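You operate a simulated robot arm through the tools that you are given. There is no shell and no other tool. Be economical: measure what you need, move in short steps, check, and stop when the job is done.

Carry out the task below with a simulated robot arm. There is one attempt and no reset: what you move stays moved.

TASK
Take the pale clay cube on the top of the cooling rack and put it away on the top of the kiln bench.

It is judged by the outcome, as a careful person would: the job done as asked, and still so three seconds after it is handed in. It fails if anything else is knocked over, pushed out of place, dropped, spilled or broken.

THE ROBOT
A 7-joint arm with a two-finger parallel gripper, fixed in place. Base frame: the origin is at the foot of the arm, x ahead of it, y to its left, z up. Lengths are in m, angles in degrees, forces in N, time in s.
Its first joint turns from -66.0 to 66.0 degrees. Payload 2.4 kg.
Tool frame: the origin (TCP) lies between the finger pads and is the grasp point; the fingertips stand 0.03 m ahead of it; z points along the fingers, y is the line along which they close. The gripper opens to 0.094 m. The fingers are 0.028 m wide and 0.01 m thick; the gripper's body (0.05 by 0.096 m) begins 0.055 m behind the TCP.
Orientation is that of the tool frame in the base frame, as [roll, pitch, yaw] about the fixed x, y, z axes, in that order (R = Rz(yaw) Ry(pitch) Rx(roll)). With the fingers straight down and closing along the base's y, the tool's x points along the base's -x, its y along +y and its z along -z.

THE INTERFACE
- The arm moves only by the tool send_rows. Its argument "deltas" is a list of rows, each an object (a shift or turn left out is 0, a gripper value left out holds the last) with "xyz": the shift along the tool's x, y, z in m, a list of three; "angular": the turn, a rotation vector about the tool's x, y, z in degrees, a list of three; "fingers": the opening, from 0 (shut) to 1 (fully open). In form: [{"xyz": [dx, dy, dz], "angular": [ax, ay, az], "fingers": fingers}, ...]. A call has 1 to 12 rows; each row is the pose to reach, as a shift and turn from the pose commanded when the call began, along the tool's axes at that moment. A row lasts 0.2 s, in which the tool goes at most 0.05 m and 8.6 degrees; a call with a longer step from one row to the next is refused whole, and so is a gripper value outside its range. A pose out of reach is approached as far as the arm can. The call stops where the force on the tool passes 40 N (or 10 N more than at its start, if that is more) or the arm is blocked; 0.2 s more then pass. The fingers move at their own pace (about 0.153 m/s each) and stop on an object; they squeeze with about 32 N. The grip force told is the motor's: it shows also when the fingers shut on nothing. Time passes only in rows, and 0.2 s behind the last, so rows that repeat a pose let the fingers close. It gives the time, the measured TCP pose, the force on the tool (base axes), the opening and the grip force at its end, in the units of the frame above (readings bear some noise), and new pictures: "pictures" is both (left out), scene, wrist or none.
- Cameras (640 x 400 px; columns grow to the right, rows downward): "scene" is fixed at [0.0458, 0.482, 1.4635]; the picture's right is [-0.68, -0.73, 0.00], its down [-0.36, 0.33, -0.87] and it looks along [0.64, -0.60, -0.49] (base axes); focal length 313 px, centre (320, 200). "wrist" rides on the gripper at [-0.037, 0, -0.058] in the tool frame; the picture's right is [0.00, -1.00, 0.00], its down [0.97, 0.00, -0.24] and it looks along [0.24, 0.00, 0.97] (tool axes); focal length 218 px, centre (320, 200).
- pixel_to_xyz(camera, pixels): for up to 12 pixels [column, row] of the newest picture of that camera ("zoom" is the newest enlarged one), the place [x, y, z] in the base frame of the surface seen there, good to about 0.003 m, but the place of the scene camera against the robot may be out by one fixed shift of up to 0.012 m in any direction. No time passes.
- zoom(camera, box): a new picture of the part [left, top, right, bottom] of that camera's present view, enlarged. No time passes.
- hand_in(): hands the job in; it is judged then, once.

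Work in short steps. Measure before you move; look again where a grasp or a placing could have gone wrong, and mend it. You have 60 turns and 120 pictures in all, the two below and enlarged ones among them. Open the gripper and draw the arm clear of the work before you hand the job in, unless the task says otherwise; then end with one line.

The tools are called by a JSON object that holds its "api" and its "payload". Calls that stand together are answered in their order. send_rows: Moves the arm, as the interface text tells. Its arguments: {"type":"object","properties":{"deltas":{"type":"array","items":{"type":"object","properties":{"xyz":{"type":"array","items":{"type":"number"}},"angular":{"type":"array","items":{"type":"number"}},"fingers":{"type":"number"}}}},"pictures":{"type":"string","enum":["both","scene","wrist","none"]}},"required":["deltas"]} The other tools are called the same way: pixel_to_xyz (camera, pixels) gives the place of the surface under pixels of a picture; zoom (camera, box) takes an enlarged picture of a part of a camera's view; hand_in () hands the job in.

At the start:

```text
time: 0.0
tool_pos: [0.3954, -0.1954, 1.0895]
orientation: [180.0, 0.0, 180.0]
wrist_force: [0.2, 0.1, 0.4]
width: 0.094
finger_force: 0.0
```

scene: 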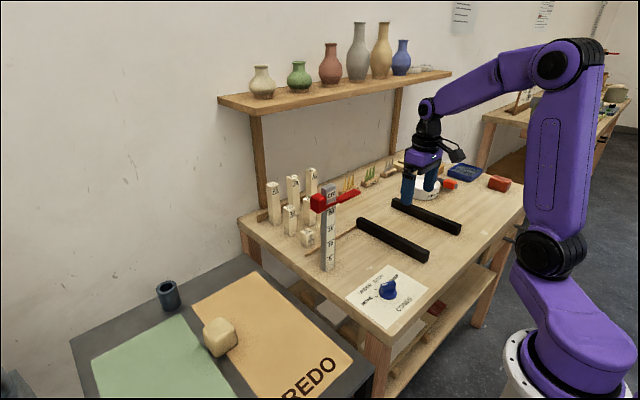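
wrist: 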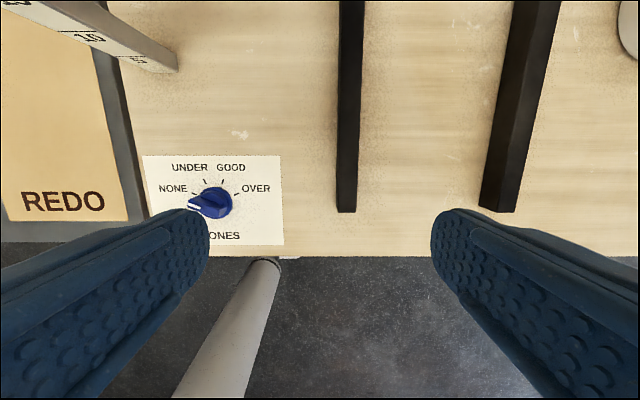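

The pale cube seems to be at scene (220,337). I'll zoom in to identify the furniture and measure it.

{"api": "zoom", "payload": {"camera": "scene", "box": [60, 230, 380, 400]}}

{"api": "zoom", "payload": {"camera": "scene", "box": [230, 140, 540, 340]}}

{"api": "pixel_to_xyz", "payload": {"camera": "scene", "pixels": [[220, 325], [225, 350], [209, 340], [238, 335], [150, 360], [280, 340], [400, 230], [380, 290], [328, 265], [320, 200], [350, 195], [168, 290]]}}

```text
2.00 times, centred on (220, 315) of scene
```

zoom: 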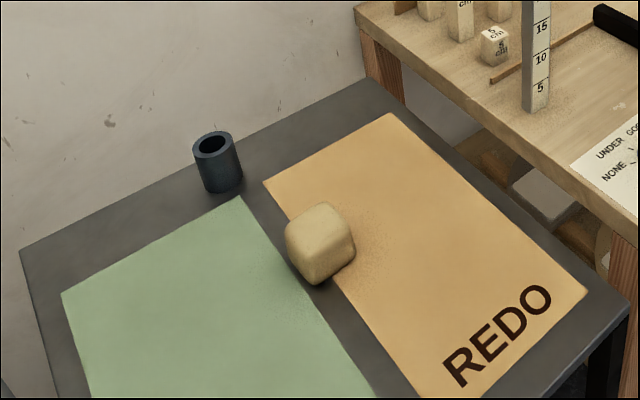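

```text
2.00 times, centred on (385, 240) of scene
```

zoom: 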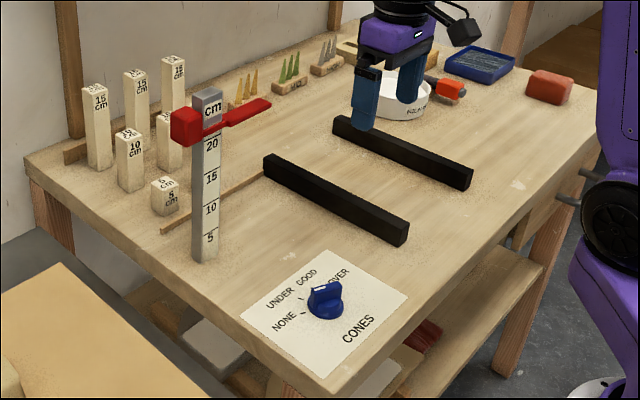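

```text
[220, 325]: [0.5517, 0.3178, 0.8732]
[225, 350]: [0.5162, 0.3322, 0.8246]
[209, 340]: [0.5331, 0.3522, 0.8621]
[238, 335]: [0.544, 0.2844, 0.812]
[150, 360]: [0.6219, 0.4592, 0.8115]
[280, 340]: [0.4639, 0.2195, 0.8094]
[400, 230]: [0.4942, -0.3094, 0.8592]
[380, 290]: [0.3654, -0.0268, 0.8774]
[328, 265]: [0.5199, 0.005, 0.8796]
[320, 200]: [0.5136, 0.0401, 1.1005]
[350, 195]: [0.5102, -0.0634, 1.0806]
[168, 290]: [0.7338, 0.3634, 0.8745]
```

The grey table holds a rounded pale cube; I'll check the other surfaces for another candidate before deciding.

{"api": "zoom", "payload": {"camera": "scene", "box": [220, 10, 480, 170]}}

{"api": "zoom", "payload": {"camera": "scene", "box": [480, 60, 640, 160]}}

{"api": "zoom", "payload": {"camera": "scene", "box": [300, 290, 500, 400]}}

{"api": "pixel_to_xyz", "payload": {"camera": "scene", "pixels": [[420, 69], [260, 98], [420, 275], [375, 260], [340, 270], [300, 265], [430, 245], [470, 225], [395, 345], [245, 225], [520, 210], [350, 310]]}}

```text
2.46 times, centred on (350, 90) of scene
```

zoom: 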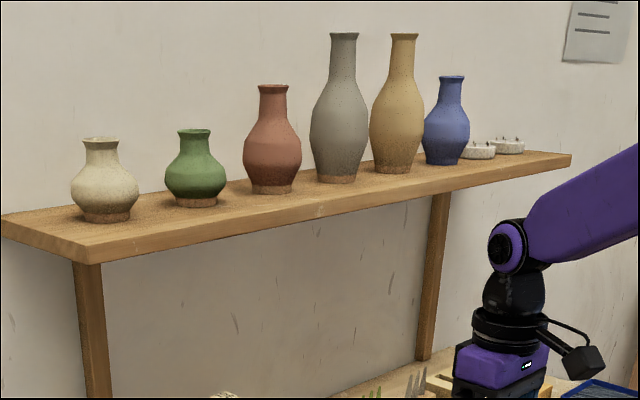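

```text
4.00 times, centred on (560, 110) of scene
```

zoom: 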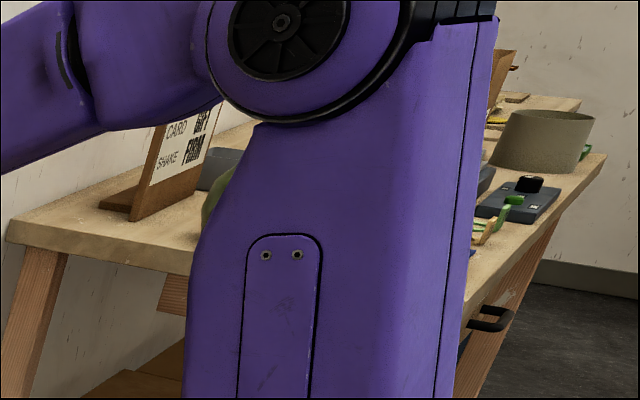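

```text
3.20 times, centred on (400, 345) of scene
```

zoom: 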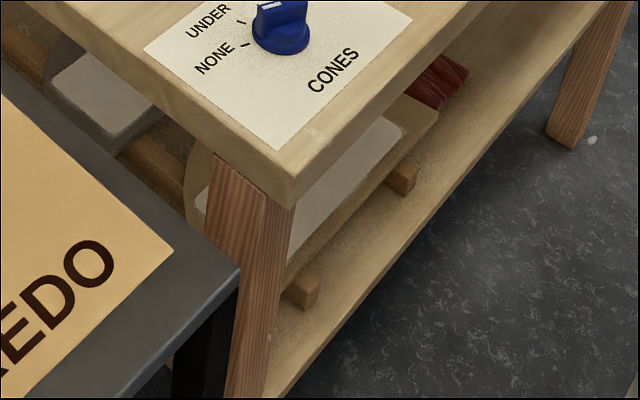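

```text
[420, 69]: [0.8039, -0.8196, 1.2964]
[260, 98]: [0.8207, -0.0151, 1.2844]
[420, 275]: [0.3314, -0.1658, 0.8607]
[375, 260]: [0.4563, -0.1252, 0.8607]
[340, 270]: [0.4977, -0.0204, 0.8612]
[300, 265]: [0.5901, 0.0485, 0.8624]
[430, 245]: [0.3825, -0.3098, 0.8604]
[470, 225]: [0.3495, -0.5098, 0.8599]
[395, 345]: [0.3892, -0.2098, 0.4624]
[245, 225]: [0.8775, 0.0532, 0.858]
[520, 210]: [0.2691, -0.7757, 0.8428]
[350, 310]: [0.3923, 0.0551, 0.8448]
```

Layout: the grey table top is at about z 0.81 (cooling rack, holding the only pale clay cube), and the wooden bench is at about 0.86. Next I measure the free bench area and the gauge through the wrist picture.

{"api": "pixel_to_xyz", "payload": {"camera": "wrist", "pixels": [[240, 30], [240, 80], [240, 135], [300, 150], [345, 205], [355, 20], [175, 65], [145, 160], [282, 155], [282, 240], [100, 30], [480, 200]]}}

{"api": "pixel_to_xyz", "payload": {"camera": "scene", "pixels": [[331, 187], [317, 203], [357, 193], [326, 240], [328, 268], [220, 320], [212, 330], [230, 325], [221, 355], [234, 347], [207, 350], [202, 325]]}}

```text
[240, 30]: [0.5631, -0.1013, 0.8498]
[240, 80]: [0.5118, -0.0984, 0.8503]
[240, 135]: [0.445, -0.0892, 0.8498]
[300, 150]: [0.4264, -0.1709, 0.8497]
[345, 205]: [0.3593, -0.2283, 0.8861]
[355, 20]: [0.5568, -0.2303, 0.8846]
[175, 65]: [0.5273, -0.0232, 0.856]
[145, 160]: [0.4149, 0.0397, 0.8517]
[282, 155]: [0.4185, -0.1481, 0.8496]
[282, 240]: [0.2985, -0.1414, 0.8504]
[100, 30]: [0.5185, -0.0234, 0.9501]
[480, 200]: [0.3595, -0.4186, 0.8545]
```

```text
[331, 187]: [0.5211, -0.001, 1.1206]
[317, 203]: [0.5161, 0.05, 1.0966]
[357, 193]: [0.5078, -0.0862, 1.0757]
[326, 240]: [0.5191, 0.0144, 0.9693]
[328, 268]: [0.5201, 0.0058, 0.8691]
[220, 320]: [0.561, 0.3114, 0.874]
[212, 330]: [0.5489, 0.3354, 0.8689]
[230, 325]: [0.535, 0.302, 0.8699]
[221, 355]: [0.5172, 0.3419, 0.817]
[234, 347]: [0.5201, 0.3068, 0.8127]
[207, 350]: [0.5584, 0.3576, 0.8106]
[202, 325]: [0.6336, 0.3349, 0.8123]
```

The bench is at z≈0.850 by the wrist camera, so the scene camera reads about 0.01 high. I raise the arm, swing left at low x clear of the gauge (top ~1.11 at x≈0.52), and look down on the cube.

{"api": "send_rows", "payload": {"deltas": [{"xyz": [0.0, 0, -0.045]}, {"xyz": [0.02, 0.03, -0.07]}, {"xyz": [0.02, 0.075, -0.07]}, {"xyz": [0.02, 0.12, -0.07]}, {"xyz": [0.02, 0.165, -0.07]}, {"xyz": [0.02, 0.21, -0.07]}, {"xyz": [0.02, 0.255, -0.07]}, {"xyz": [0.02, 0.3, -0.07]}, {"xyz": [0.02, 0.345, -0.07]}, {"xyz": [0.02, 0.39, -0.07]}, {"xyz": [0.02, 0.435, -0.07]}, {"xyz": [0.0, 0.475, -0.07]}], "pictures": "both"}}

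```text
time: 2.6
tool_pos: [0.3977, 0.281, 1.1572]
orientation: [180.0, 0.0, 179.9]
wrist_force: [0.3, 0.8, 0.6]
width: 0.0941
finger_force: 0.1
```

scene: 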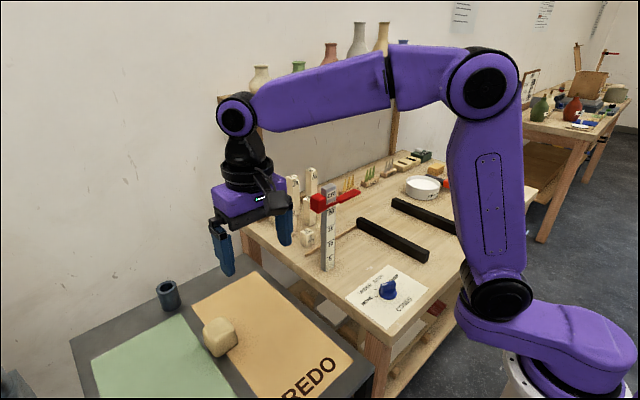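
wrist: 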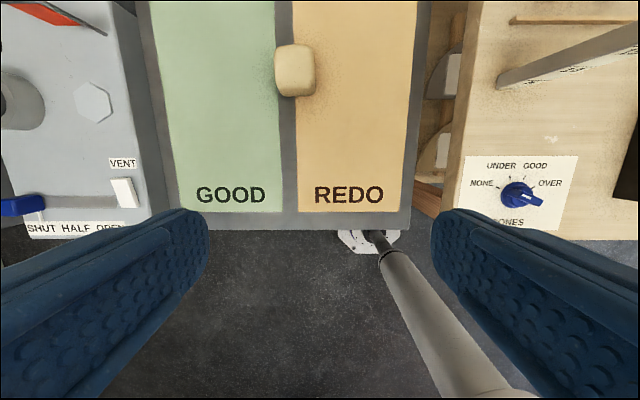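

The wrist view shows a third surface on the left (vent/lever, pixel (80,130)). I turn toward it to identify what it is before choosing a destination.

{"api": "zoom", "payload": {"camera": "wrist", "box": [0, 0, 320, 240]}}

{"api": "send_rows", "payload": {"deltas": [{"xyz": [0.0, 0.04, -0.0]}, {"xyz": [0.02, 0.08, -0.02]}, {"xyz": [0.04, 0.12, -0.04]}, {"xyz": [0.06, 0.16, -0.06]}, {"xyz": [0.07, 0.2, -0.07]}], "pictures": "both"}}

```text
1.67 times, centred on (160, 120) of wrist
```

zoom: 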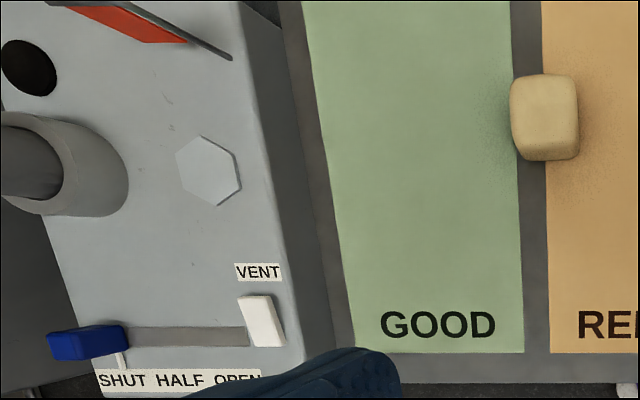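

```text
time: 3.8
tool_pos: [0.325, 0.4766, 1.2307]
orientation: [-179.9, 0.0, 179.9]
wrist_force: [-0.4, -0.4, -0.8]
width: 0.0937
finger_force: 0.1
```

scene: 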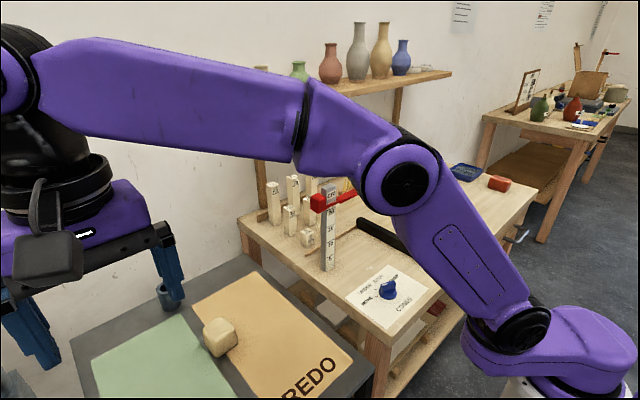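
wrist: 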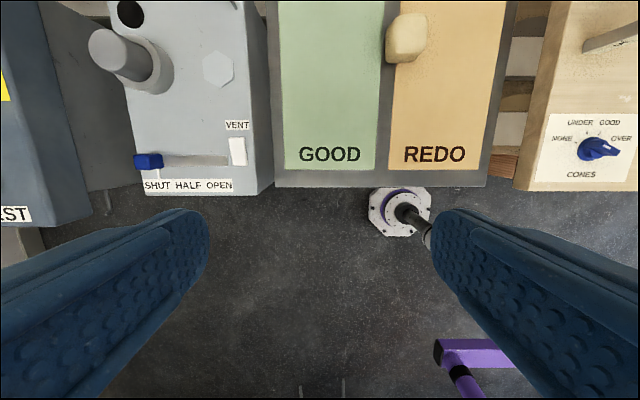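

The neighbour looks like a kiln with chimney and vent. I tilt the camera outward to see the whole left side.

{"api": "send_rows", "payload": {"deltas": [{"angular": [-5, -5, 0]}, {"angular": [-10, -10, 0]}, {"angular": [-15, -15, 0]}, {"angular": [-20, -20, 0]}, {"angular": [-25, -25, 0]}, {"angular": [-28, -30, 0]}], "pictures": "wrist"}}

```text
time: 5.2
tool_pos: [0.3263, 0.479, 1.2293]
orientation: [149.2, 28.8, 171.9]
wrist_force: [0.6, -1.1, 0.7]
width: 0.0939
finger_force: 0.1
```

wrist: 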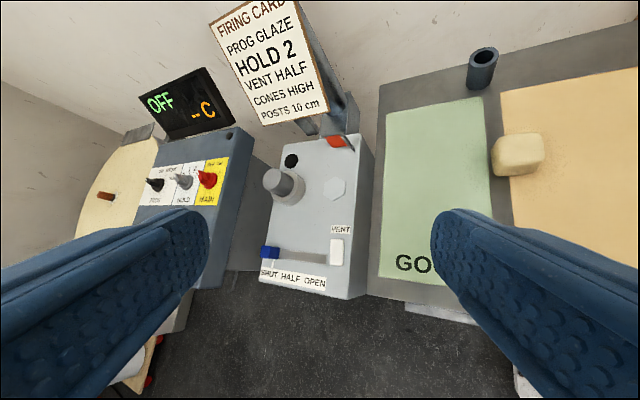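

{"api": "zoom", "payload": {"camera": "wrist", "box": [50, 0, 370, 220]}}

{"api": "pixel_to_xyz", "payload": {"camera": "wrist", "pixels": [[320, 220], [110, 200], [440, 180], [600, 200], [515, 140], [515, 165]]}}

{"api": "send_rows", "payload": {"deltas": [{"angular": [-8, 0, 0]}, {"angular": [-16, 0, 0]}, {"angular": [-24, 0, 0]}, {"angular": [-32, 0, 0]}], "pictures": "wrist"}}

```text
1.82 times, centred on (210, 110) of wrist
```

zoom: 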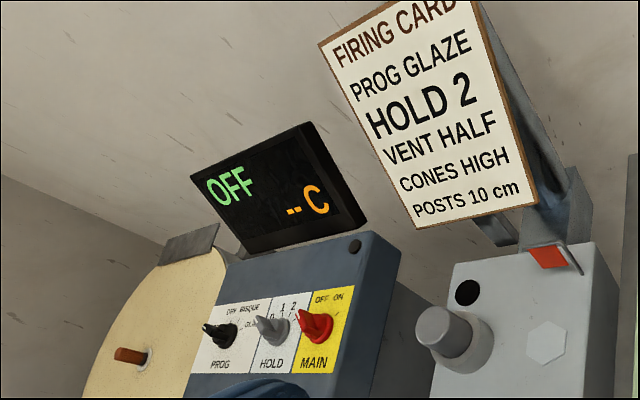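

```text
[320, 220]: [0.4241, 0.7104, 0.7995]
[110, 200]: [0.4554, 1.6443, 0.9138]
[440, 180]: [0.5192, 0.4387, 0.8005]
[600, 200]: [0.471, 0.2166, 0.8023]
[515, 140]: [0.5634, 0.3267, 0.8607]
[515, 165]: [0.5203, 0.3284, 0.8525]
```

```text
time: 6.2
tool_pos: [0.3322, 0.4775, 1.2314]
orientation: [117.1, 28.7, 170.9]
wrist_force: [-7.2, 2.2, -0.7]
width: 0.0938
finger_force: 0.0
```

wrist: 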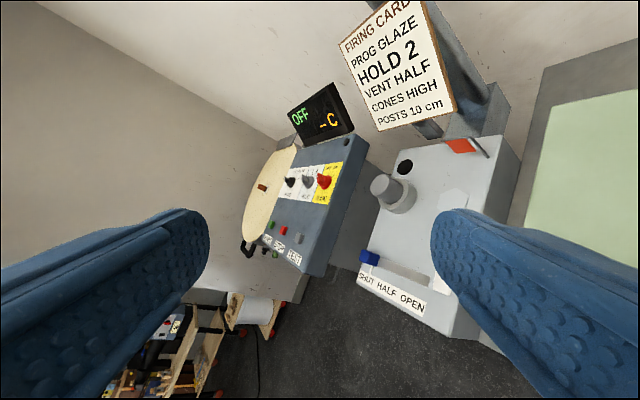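

Left side is only the kiln, its control panel and its vent; the wooden bench with posts and cones is the kiln bench, and the grey table is the rack. I undo the tilt.

{"api": "send_rows", "payload": {"deltas": [{"angular": [8, 0, 0]}, {"angular": [16, 0, 0]}, {"angular": [24, 0, 0]}, {"angular": [32, 0, 0]}], "pictures": "none"}}

{"api": "send_rows", "payload": {"deltas": [{"angular": [5, 5, 0]}, {"angular": [10, 10, 0]}, {"angular": [15, 15, 0]}, {"angular": [20, 20, 0]}, {"angular": [25, 25, 0]}, {"angular": [28, 30, 0]}], "pictures": "none"}}

```text
time: 7.2
tool_pos: [0.3267, 0.4795, 1.2299]
orientation: [149.4, 28.7, 171.9]
wrist_force: [-0.2, 0.4, -0.5]
width: 0.094
finger_force: 0.1
out of reach, approached as far as the arm can: row 1
```

```text
time: 8.6
tool_pos: [0.3264, 0.4792, 1.2309]
orientation: [-180.0, -0.1, -179.9]
wrist_force: [-0.6, 0.7, 0.5]
width: 0.094
finger_force: 0.1
```

Now move to a viewing position near the cube: (0.48, 0.325, 1.05).

{"api": "send_rows", "payload": {"deltas": [{"xyz": [-0.022, -0.022, 0.025]}, {"xyz": [-0.044, -0.044, 0.05]}, {"xyz": [-0.066, -0.066, 0.075]}, {"xyz": [-0.088, -0.088, 0.1]}, {"xyz": [-0.11, -0.11, 0.125]}, {"xyz": [-0.132, -0.132, 0.15]}, {"xyz": [-0.154, -0.154, 0.18]}, {"xyz": [-0.154, -0.154, 0.18]}], "pictures": "wrist"}}

```text
time: 10.4
tool_pos: [0.4831, 0.3219, 1.0456]
orientation: [-180.0, 0.0, -180.0]
wrist_force: [-0.6, -0.3, -0.9]
width: 0.094
finger_force: 0.1
```

wrist: 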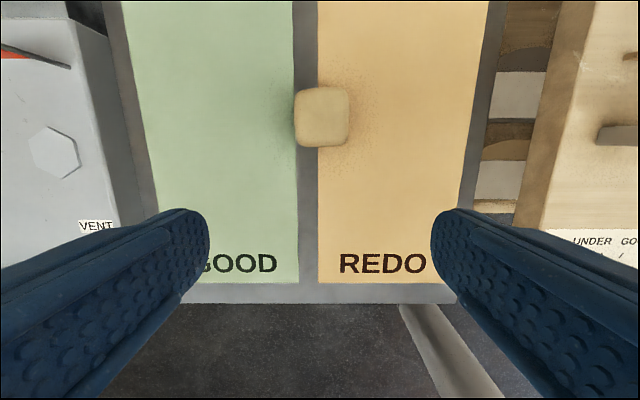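

{"api": "zoom", "payload": {"camera": "wrist", "box": [260, 60, 380, 170]}}

{"api": "pixel_to_xyz", "payload": {"camera": "wrist", "pixels": [[300, 93], [322, 93], [345, 93], [300, 115], [322, 115], [345, 115], [322, 130], [322, 143], [304, 140], [344, 140], [322, 160], [270, 115]]}}

```text
3.64 times, centred on (320, 115) of wrist
```

zoom: 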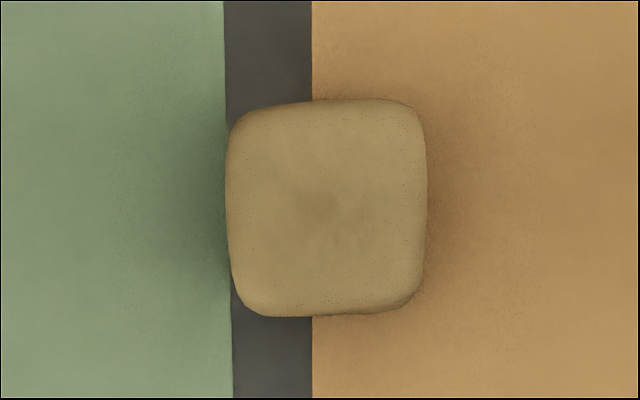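

```text
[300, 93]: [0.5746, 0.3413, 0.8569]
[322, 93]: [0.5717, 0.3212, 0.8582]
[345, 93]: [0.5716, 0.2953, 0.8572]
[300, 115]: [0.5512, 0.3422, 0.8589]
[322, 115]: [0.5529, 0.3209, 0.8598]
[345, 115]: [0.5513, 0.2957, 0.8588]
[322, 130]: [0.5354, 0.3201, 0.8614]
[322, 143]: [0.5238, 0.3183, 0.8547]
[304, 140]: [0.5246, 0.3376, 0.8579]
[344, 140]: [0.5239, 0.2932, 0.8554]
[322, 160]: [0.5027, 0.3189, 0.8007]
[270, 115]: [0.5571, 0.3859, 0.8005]
```

Cube is aligned with the axes: x 0.521–0.580, y 0.289–0.346, z 0.80–0.86. I move over (0.55, 0.3185) and descend to z≈0.845 (fingertips ≈0.815).

{"api": "send_rows", "payload": {"deltas": [{"xyz": [-0.034, -0.002, 0.0]}, {"xyz": [-0.067, -0.0035, 0.02]}, {"xyz": [-0.067, -0.0035, 0.06]}, {"xyz": [-0.067, -0.0035, 0.1]}, {"xyz": [-0.067, -0.0035, 0.13]}, {"xyz": [-0.067, -0.0035, 0.13]}], "pictures": "both"}}

```text
time: 11.8
tool_pos: [0.5463, 0.3183, 0.9209]
orientation: [-179.9, 0.0, -180.0]
wrist_force: [0.3, -0.1, -0.2]
width: 0.0939
finger_force: 0.0
```

scene: 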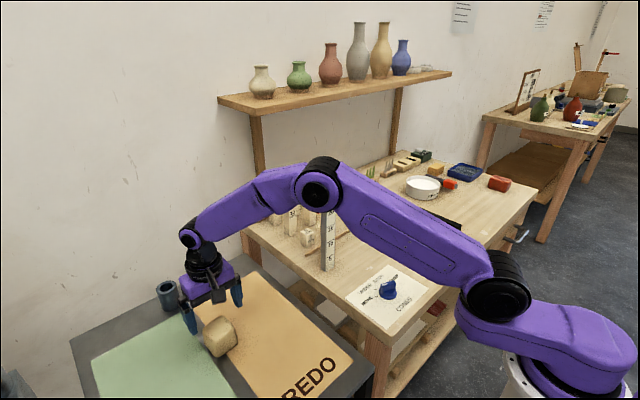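
wrist: 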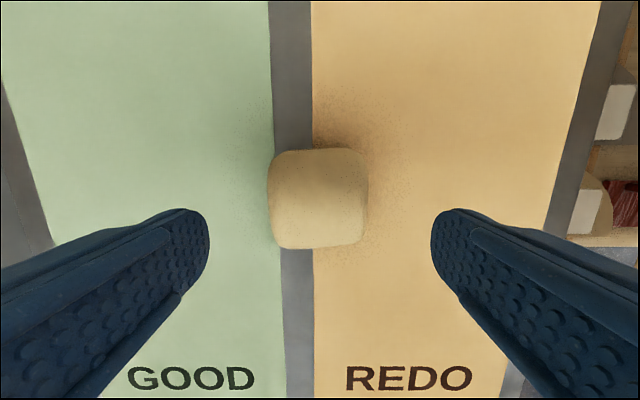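

{"api": "send_rows", "payload": {"deltas": [{"xyz": [-0.003, 0, 0.03]}, {"xyz": [-0.003, 0, 0.055]}, {"xyz": [-0.003, 0, 0.076]}, {"xyz": [-0.003, 0, 0.076]}], "pictures": "wrist"}}

```text
time: 12.8
tool_pos: [0.5499, 0.3217, 0.8428]
orientation: [180.0, 0.0, -180.0]
wrist_force: [0.0, -0.4, 0.8]
width: 0.0941
finger_force: 0.0
```

wrist: 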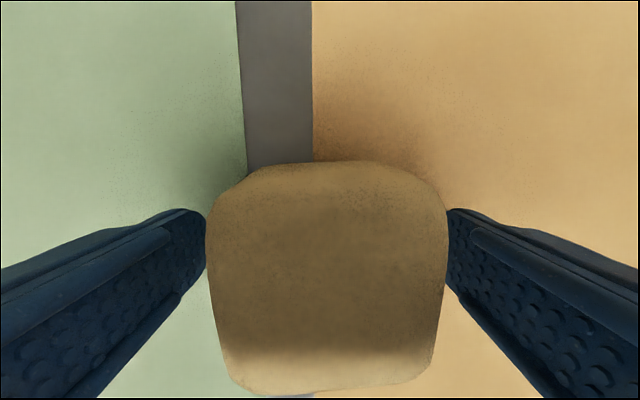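

The cube is between the fingers; closing the gripper gently.

{"api": "send_rows", "payload": {"deltas": [{"fingers": 0.5}, {"fingers": 0.5}, {"fingers": 0.3}, {"fingers": 0.3}], "pictures": "wrist"}}

```text
time: 13.8
tool_pos: [0.5503, 0.3227, 0.8432]
orientation: [-180.0, 0.1, 179.9]
wrist_force: [0.7, -1.2, -0.5]
width: 0.0688
finger_force: 32.3
```

wrist: 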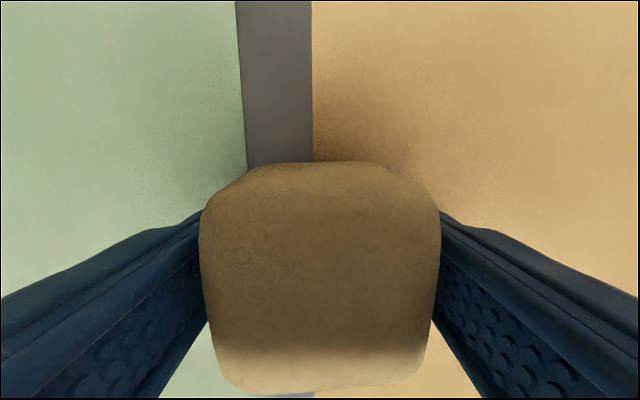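

Gripped (width 0.069, 32 N). Lift straight up.

{"api": "send_rows", "payload": {"deltas": [{"xyz": [0, 0, -0.02], "fingers": 0.3}, {"xyz": [0, 0, -0.05]}, {"xyz": [0, 0, -0.09]}, {"xyz": [0, 0, -0.13]}, {"xyz": [0, 0, -0.13]}], "pictures": "both"}}

```text
time: 15.0
tool_pos: [0.5488, 0.3228, 0.9703]
orientation: [180.0, 0.0, -180.0]
wrist_force: [-0.4, -0.1, -5.4]
width: 0.0689
finger_force: 31.9
```

scene: 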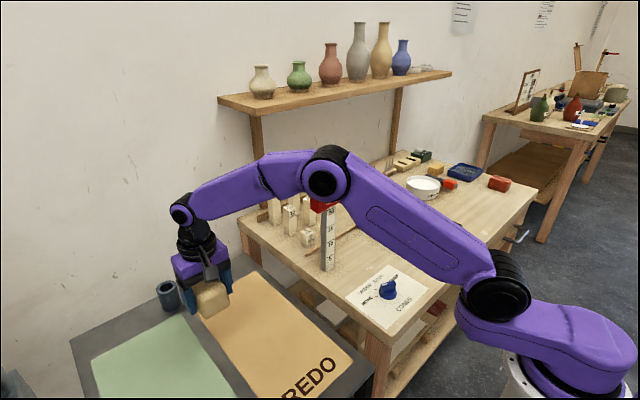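
wrist: 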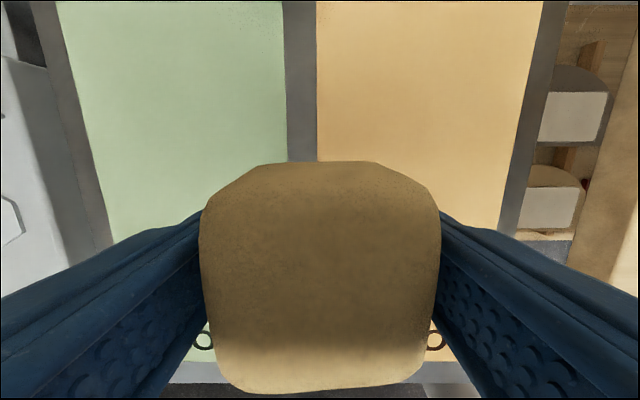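

Lifted securely. Pull back and up to x≈0.39, z≈1.16, before swinging across.

{"api": "send_rows", "payload": {"deltas": [{"xyz": [0.025, 0, -0.03]}, {"xyz": [0.055, 0, -0.065]}, {"xyz": [0.085, 0, -0.1]}, {"xyz": [0.115, 0, -0.135]}, {"xyz": [0.14, 0, -0.165]}, {"xyz": [0.165, 0, -0.19]}, {"xyz": [0.17, -0.035, -0.19]}, {"xyz": [0.17, -0.075, -0.19]}, {"xyz": [0.17, -0.115, -0.19]}, {"xyz": [0.17, -0.155, -0.19]}, {"xyz": [0.17, -0.195, -0.19]}, {"xyz": [0.17, -0.235, -0.19]}], "pictures": "scene"}}

{"api": "send_rows", "payload": {"deltas": [{"xyz": [0, -0.035, 0]}, {"xyz": [0, -0.075, 0]}, {"xyz": [0, -0.115, 0]}, {"xyz": [0, -0.155, 0]}, {"xyz": [0, -0.195, 0]}, {"xyz": [0, -0.235, 0]}, {"xyz": [0, -0.275, 0]}, {"xyz": [0, -0.315, 0]}, {"xyz": [0, -0.355, 0]}, {"xyz": [0, -0.395, 0]}, {"xyz": [0, -0.41, 0]}, {"xyz": [0, -0.41, 0]}], "pictures": "both"}}

```text
time: 17.6
tool_pos: [0.381, 0.0858, 1.1645]
orientation: [-180.0, 0.0, -180.0]
wrist_force: [0.2, -0.1, -5.5]
width: 0.0687
finger_force: 32.1
```

scene: 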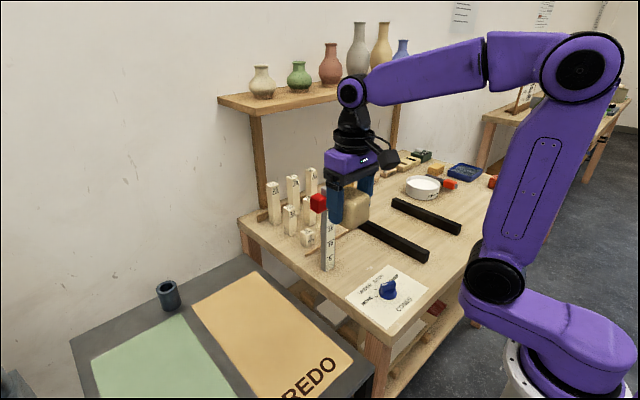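

```text
time: 20.2
tool_pos: [0.3791, -0.323, 1.1612]
orientation: [179.9, 0.0, 180.0]
wrist_force: [-0.4, -0.1, -5.1]
width: 0.0685
finger_force: 31.6
```

scene: 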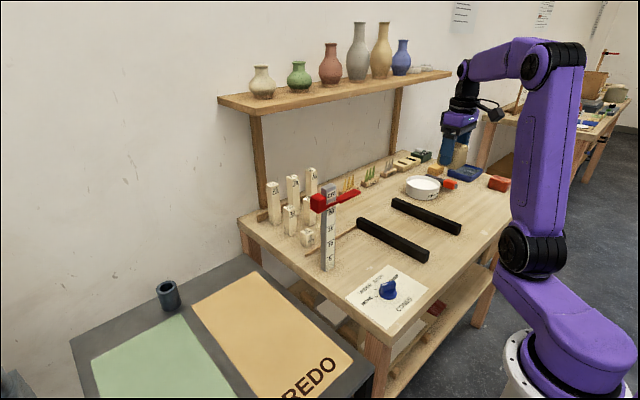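
wrist: 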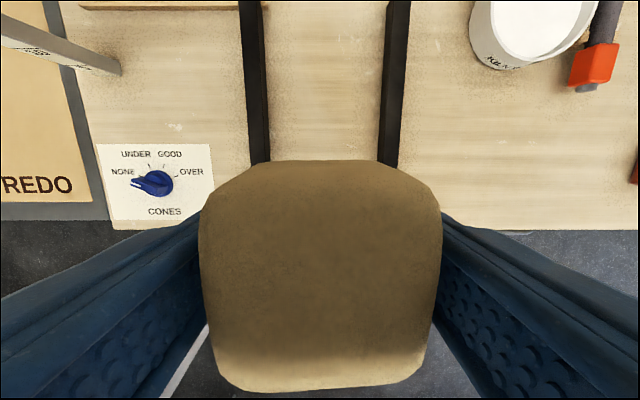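

{"api": "pixel_to_xyz", "payload": {"camera": "wrist", "pixels": [[261, 130], [270, 130], [248, 130], [382, 130], [400, 130], [391, 130], [320, 130], [450, 130], [490, 60], [570, 85], [450, 180], [550, 180]]}}

{"api": "pixel_to_xyz", "payload": {"camera": "scene", "pixels": [[463, 240], [425, 258], [460, 228], [480, 215], [470, 205], [490, 190], [422, 198], [447, 188]]}}

```text
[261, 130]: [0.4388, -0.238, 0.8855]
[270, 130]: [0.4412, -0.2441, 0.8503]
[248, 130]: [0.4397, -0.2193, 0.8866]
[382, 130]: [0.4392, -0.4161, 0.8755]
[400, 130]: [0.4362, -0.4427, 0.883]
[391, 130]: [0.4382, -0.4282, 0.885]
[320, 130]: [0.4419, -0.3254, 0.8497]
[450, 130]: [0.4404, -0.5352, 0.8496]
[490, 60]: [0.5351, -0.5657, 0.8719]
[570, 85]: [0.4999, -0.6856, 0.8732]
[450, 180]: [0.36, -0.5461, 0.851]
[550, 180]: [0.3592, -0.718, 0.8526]
```

```text
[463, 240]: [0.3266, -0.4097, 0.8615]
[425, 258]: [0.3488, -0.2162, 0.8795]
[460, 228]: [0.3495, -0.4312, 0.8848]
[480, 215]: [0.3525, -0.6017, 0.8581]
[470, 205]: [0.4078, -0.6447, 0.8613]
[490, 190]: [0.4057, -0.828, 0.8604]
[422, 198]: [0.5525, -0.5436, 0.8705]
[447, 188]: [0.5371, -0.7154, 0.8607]
```

The gap between the bars is y −0.245…−0.415 (centre −0.33), bench z 0.850. Cube bottom is 0.043 below the TCP, so release at TCP ≈0.894; I descend first to 0.92 over (0.42, −0.33).

{"api": "send_rows", "payload": {"deltas": [{"xyz": [-0.02, -0.004, 0.02]}, {"xyz": [-0.041, -0.007, 0.05]}, {"xyz": [-0.041, -0.007, 0.09]}, {"xyz": [-0.041, -0.007, 0.13]}, {"xyz": [-0.041, -0.007, 0.17]}, {"xyz": [-0.041, -0.007, 0.21]}, {"xyz": [-0.041, -0.007, 0.24]}, {"xyz": [-0.041, -0.007, 0.24]}], "pictures": "both"}}

```text
time: 22.0
tool_pos: [0.4197, -0.3324, 0.923]
orientation: [179.9, 0.0, -180.0]
wrist_force: [-0.1, -0.2, -5.0]
width: 0.0685
finger_force: 31.8
```

scene: 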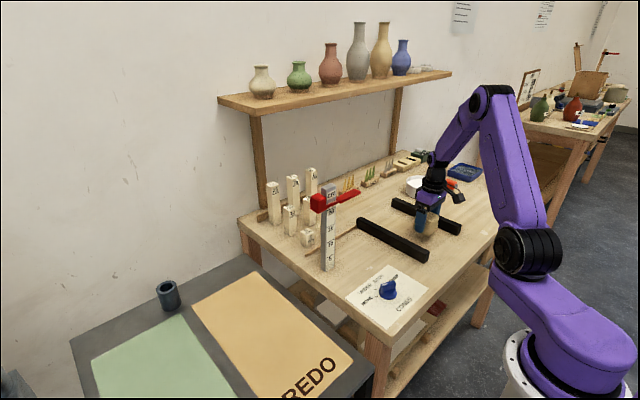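
wrist: 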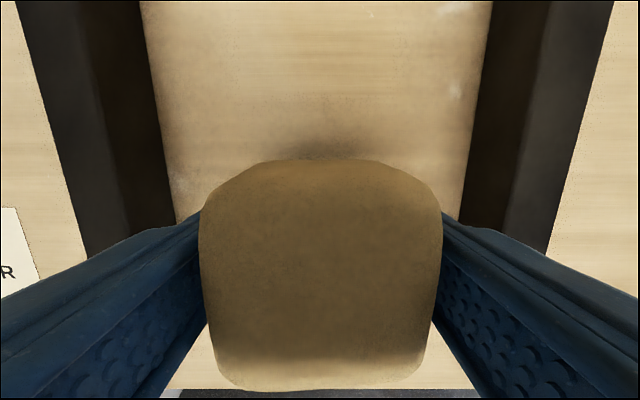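

Centred between the bars with clearance both sides; lower in small steps watching the force.

{"api": "send_rows", "payload": {"deltas": [{"xyz": [0, 0, 0.012]}, {"xyz": [0, 0, 0.02]}, {"xyz": [0, 0, 0.025]}, {"xyz": [0, 0, 0.028]}, {"xyz": [0, 0, 0.028]}], "pictures": "wrist"}}

```text
time: 23.2
tool_pos: [0.4197, -0.33, 0.8971]
orientation: [180.0, 0.0, -179.9]
wrist_force: [0.5, -0.2, -4.6]
width: 0.0684
finger_force: 32.2
```

wrist: 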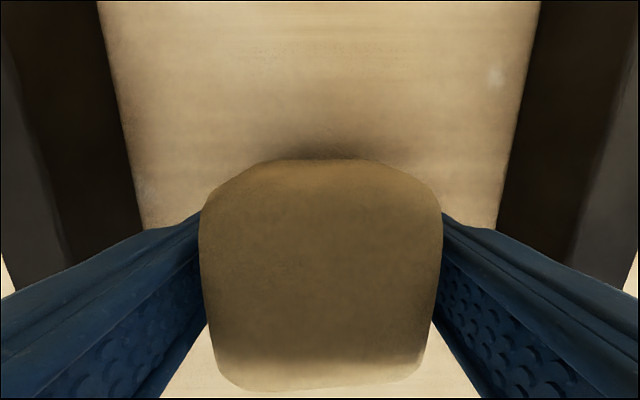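

{"api": "send_rows", "payload": {"deltas": [{"xyz": [0, 0, 0.001]}, {"xyz": [0, 0, 0.002]}, {"xyz": [0, 0, 0.003]}, {"xyz": [0, 0, 0.003]}], "pictures": "none"}}

```text
time: 24.2
tool_pos: [0.4198, -0.3292, 0.8928]
orientation: [179.9, 0.0, 179.9]
wrist_force: [-0.2, -0.3, -3.1]
width: 0.0685
finger_force: 31.5
```

Force has begun to fall (−5 → −3.1), so contact is starting; one more millimetre or two.

{"api": "send_rows", "payload": {"deltas": [{"xyz": [0, 0, 0.0007]}, {"xyz": [0, 0, 0.0014]}, {"xyz": [0, 0, 0.0014]}], "pictures": "none"}}

```text
time: 25.0
tool_pos: [0.4205, -0.3315, 0.8943]
orientation: [-179.8, 0.1, -179.7]
wrist_force: [-0.2, 3.4, 27.7]
width: 0.0684
finger_force: 32.2
```

The cube is pressed on the bench (27 N); ease up about 1 mm and open.

{"api": "send_rows", "payload": {"deltas": [{"xyz": [0, 0, -0.001]}, {"xyz": [0, 0, -0.001], "fingers": 0.85}, {"xyz": [0, 0, -0.001], "fingers": 1}, {"xyz": [0, 0, -0.001], "fingers": 1}], "pictures": "wrist"}}

```text
time: 26.0
tool_pos: [0.4183, -0.3293, 0.8918]
orientation: [-180.0, 0.0, -180.0]
wrist_force: [-0.7, 0.2, -0.5]
width: 0.094
finger_force: 0.0
```

wrist: 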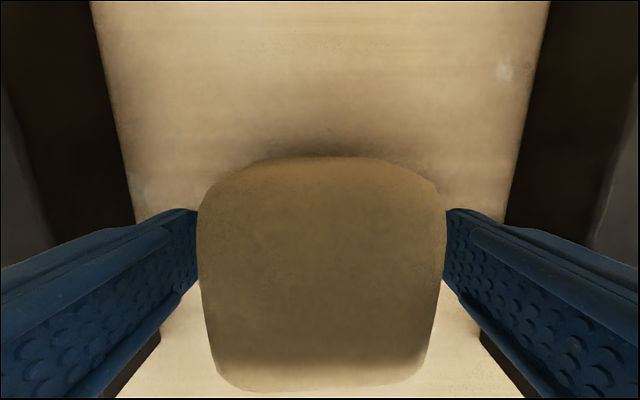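

Released, fingers clear on both sides; raise straight up.

{"api": "send_rows", "payload": {"deltas": [{"xyz": [0, 0, -0.02]}, {"xyz": [0, 0, -0.05]}, {"xyz": [0, 0, -0.09]}, {"xyz": [0, 0, -0.13]}, {"xyz": [0, 0, -0.17]}, {"xyz": [0, 0, -0.21]}, {"xyz": [0.045, 0, -0.21]}, {"xyz": [0.09, 0, -0.21]}, {"xyz": [0.09, 0, -0.21]}], "pictures": "both"}}

```text
time: 28.0
tool_pos: [0.3343, -0.3294, 1.1009]
orientation: [179.9, 0.0, 180.0]
wrist_force: [0.2, -0.3, 0.2]
width: 0.0942
finger_force: 0.0
```

scene: 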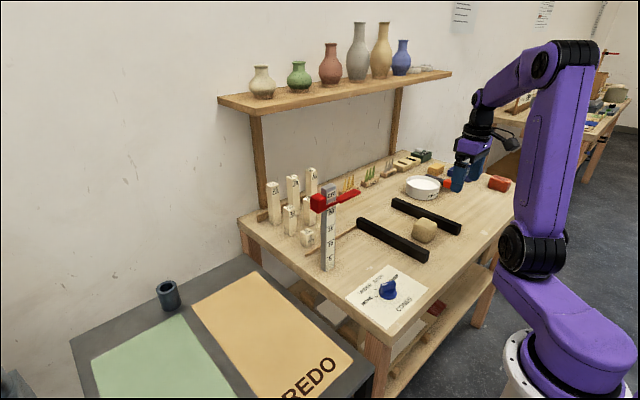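
wrist: 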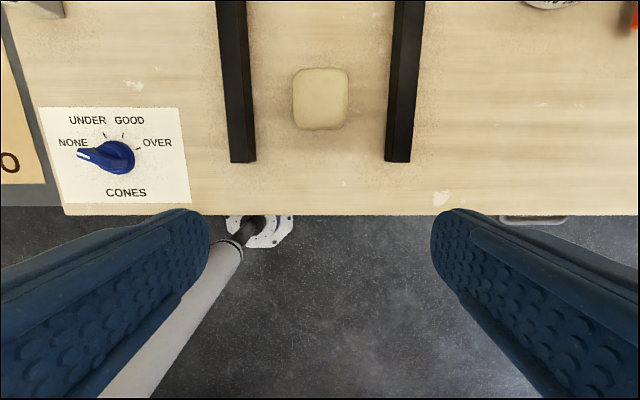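

The cube stands flat on the bench between the bars, nothing else has moved, and the arm is clear.

{"api": "hand_in", "payload": {}}

```text
The job is handed in.
```

I moved the pale clay cube from the grey GOOD/REDO table to the top of the wooden bench, where it stands between the two black bars. Neither surface is labelled, so I took the grey table as the cooling rack and the wooden bench with the posts and cones as the kiln bench; the last pictures show nothing else moved.
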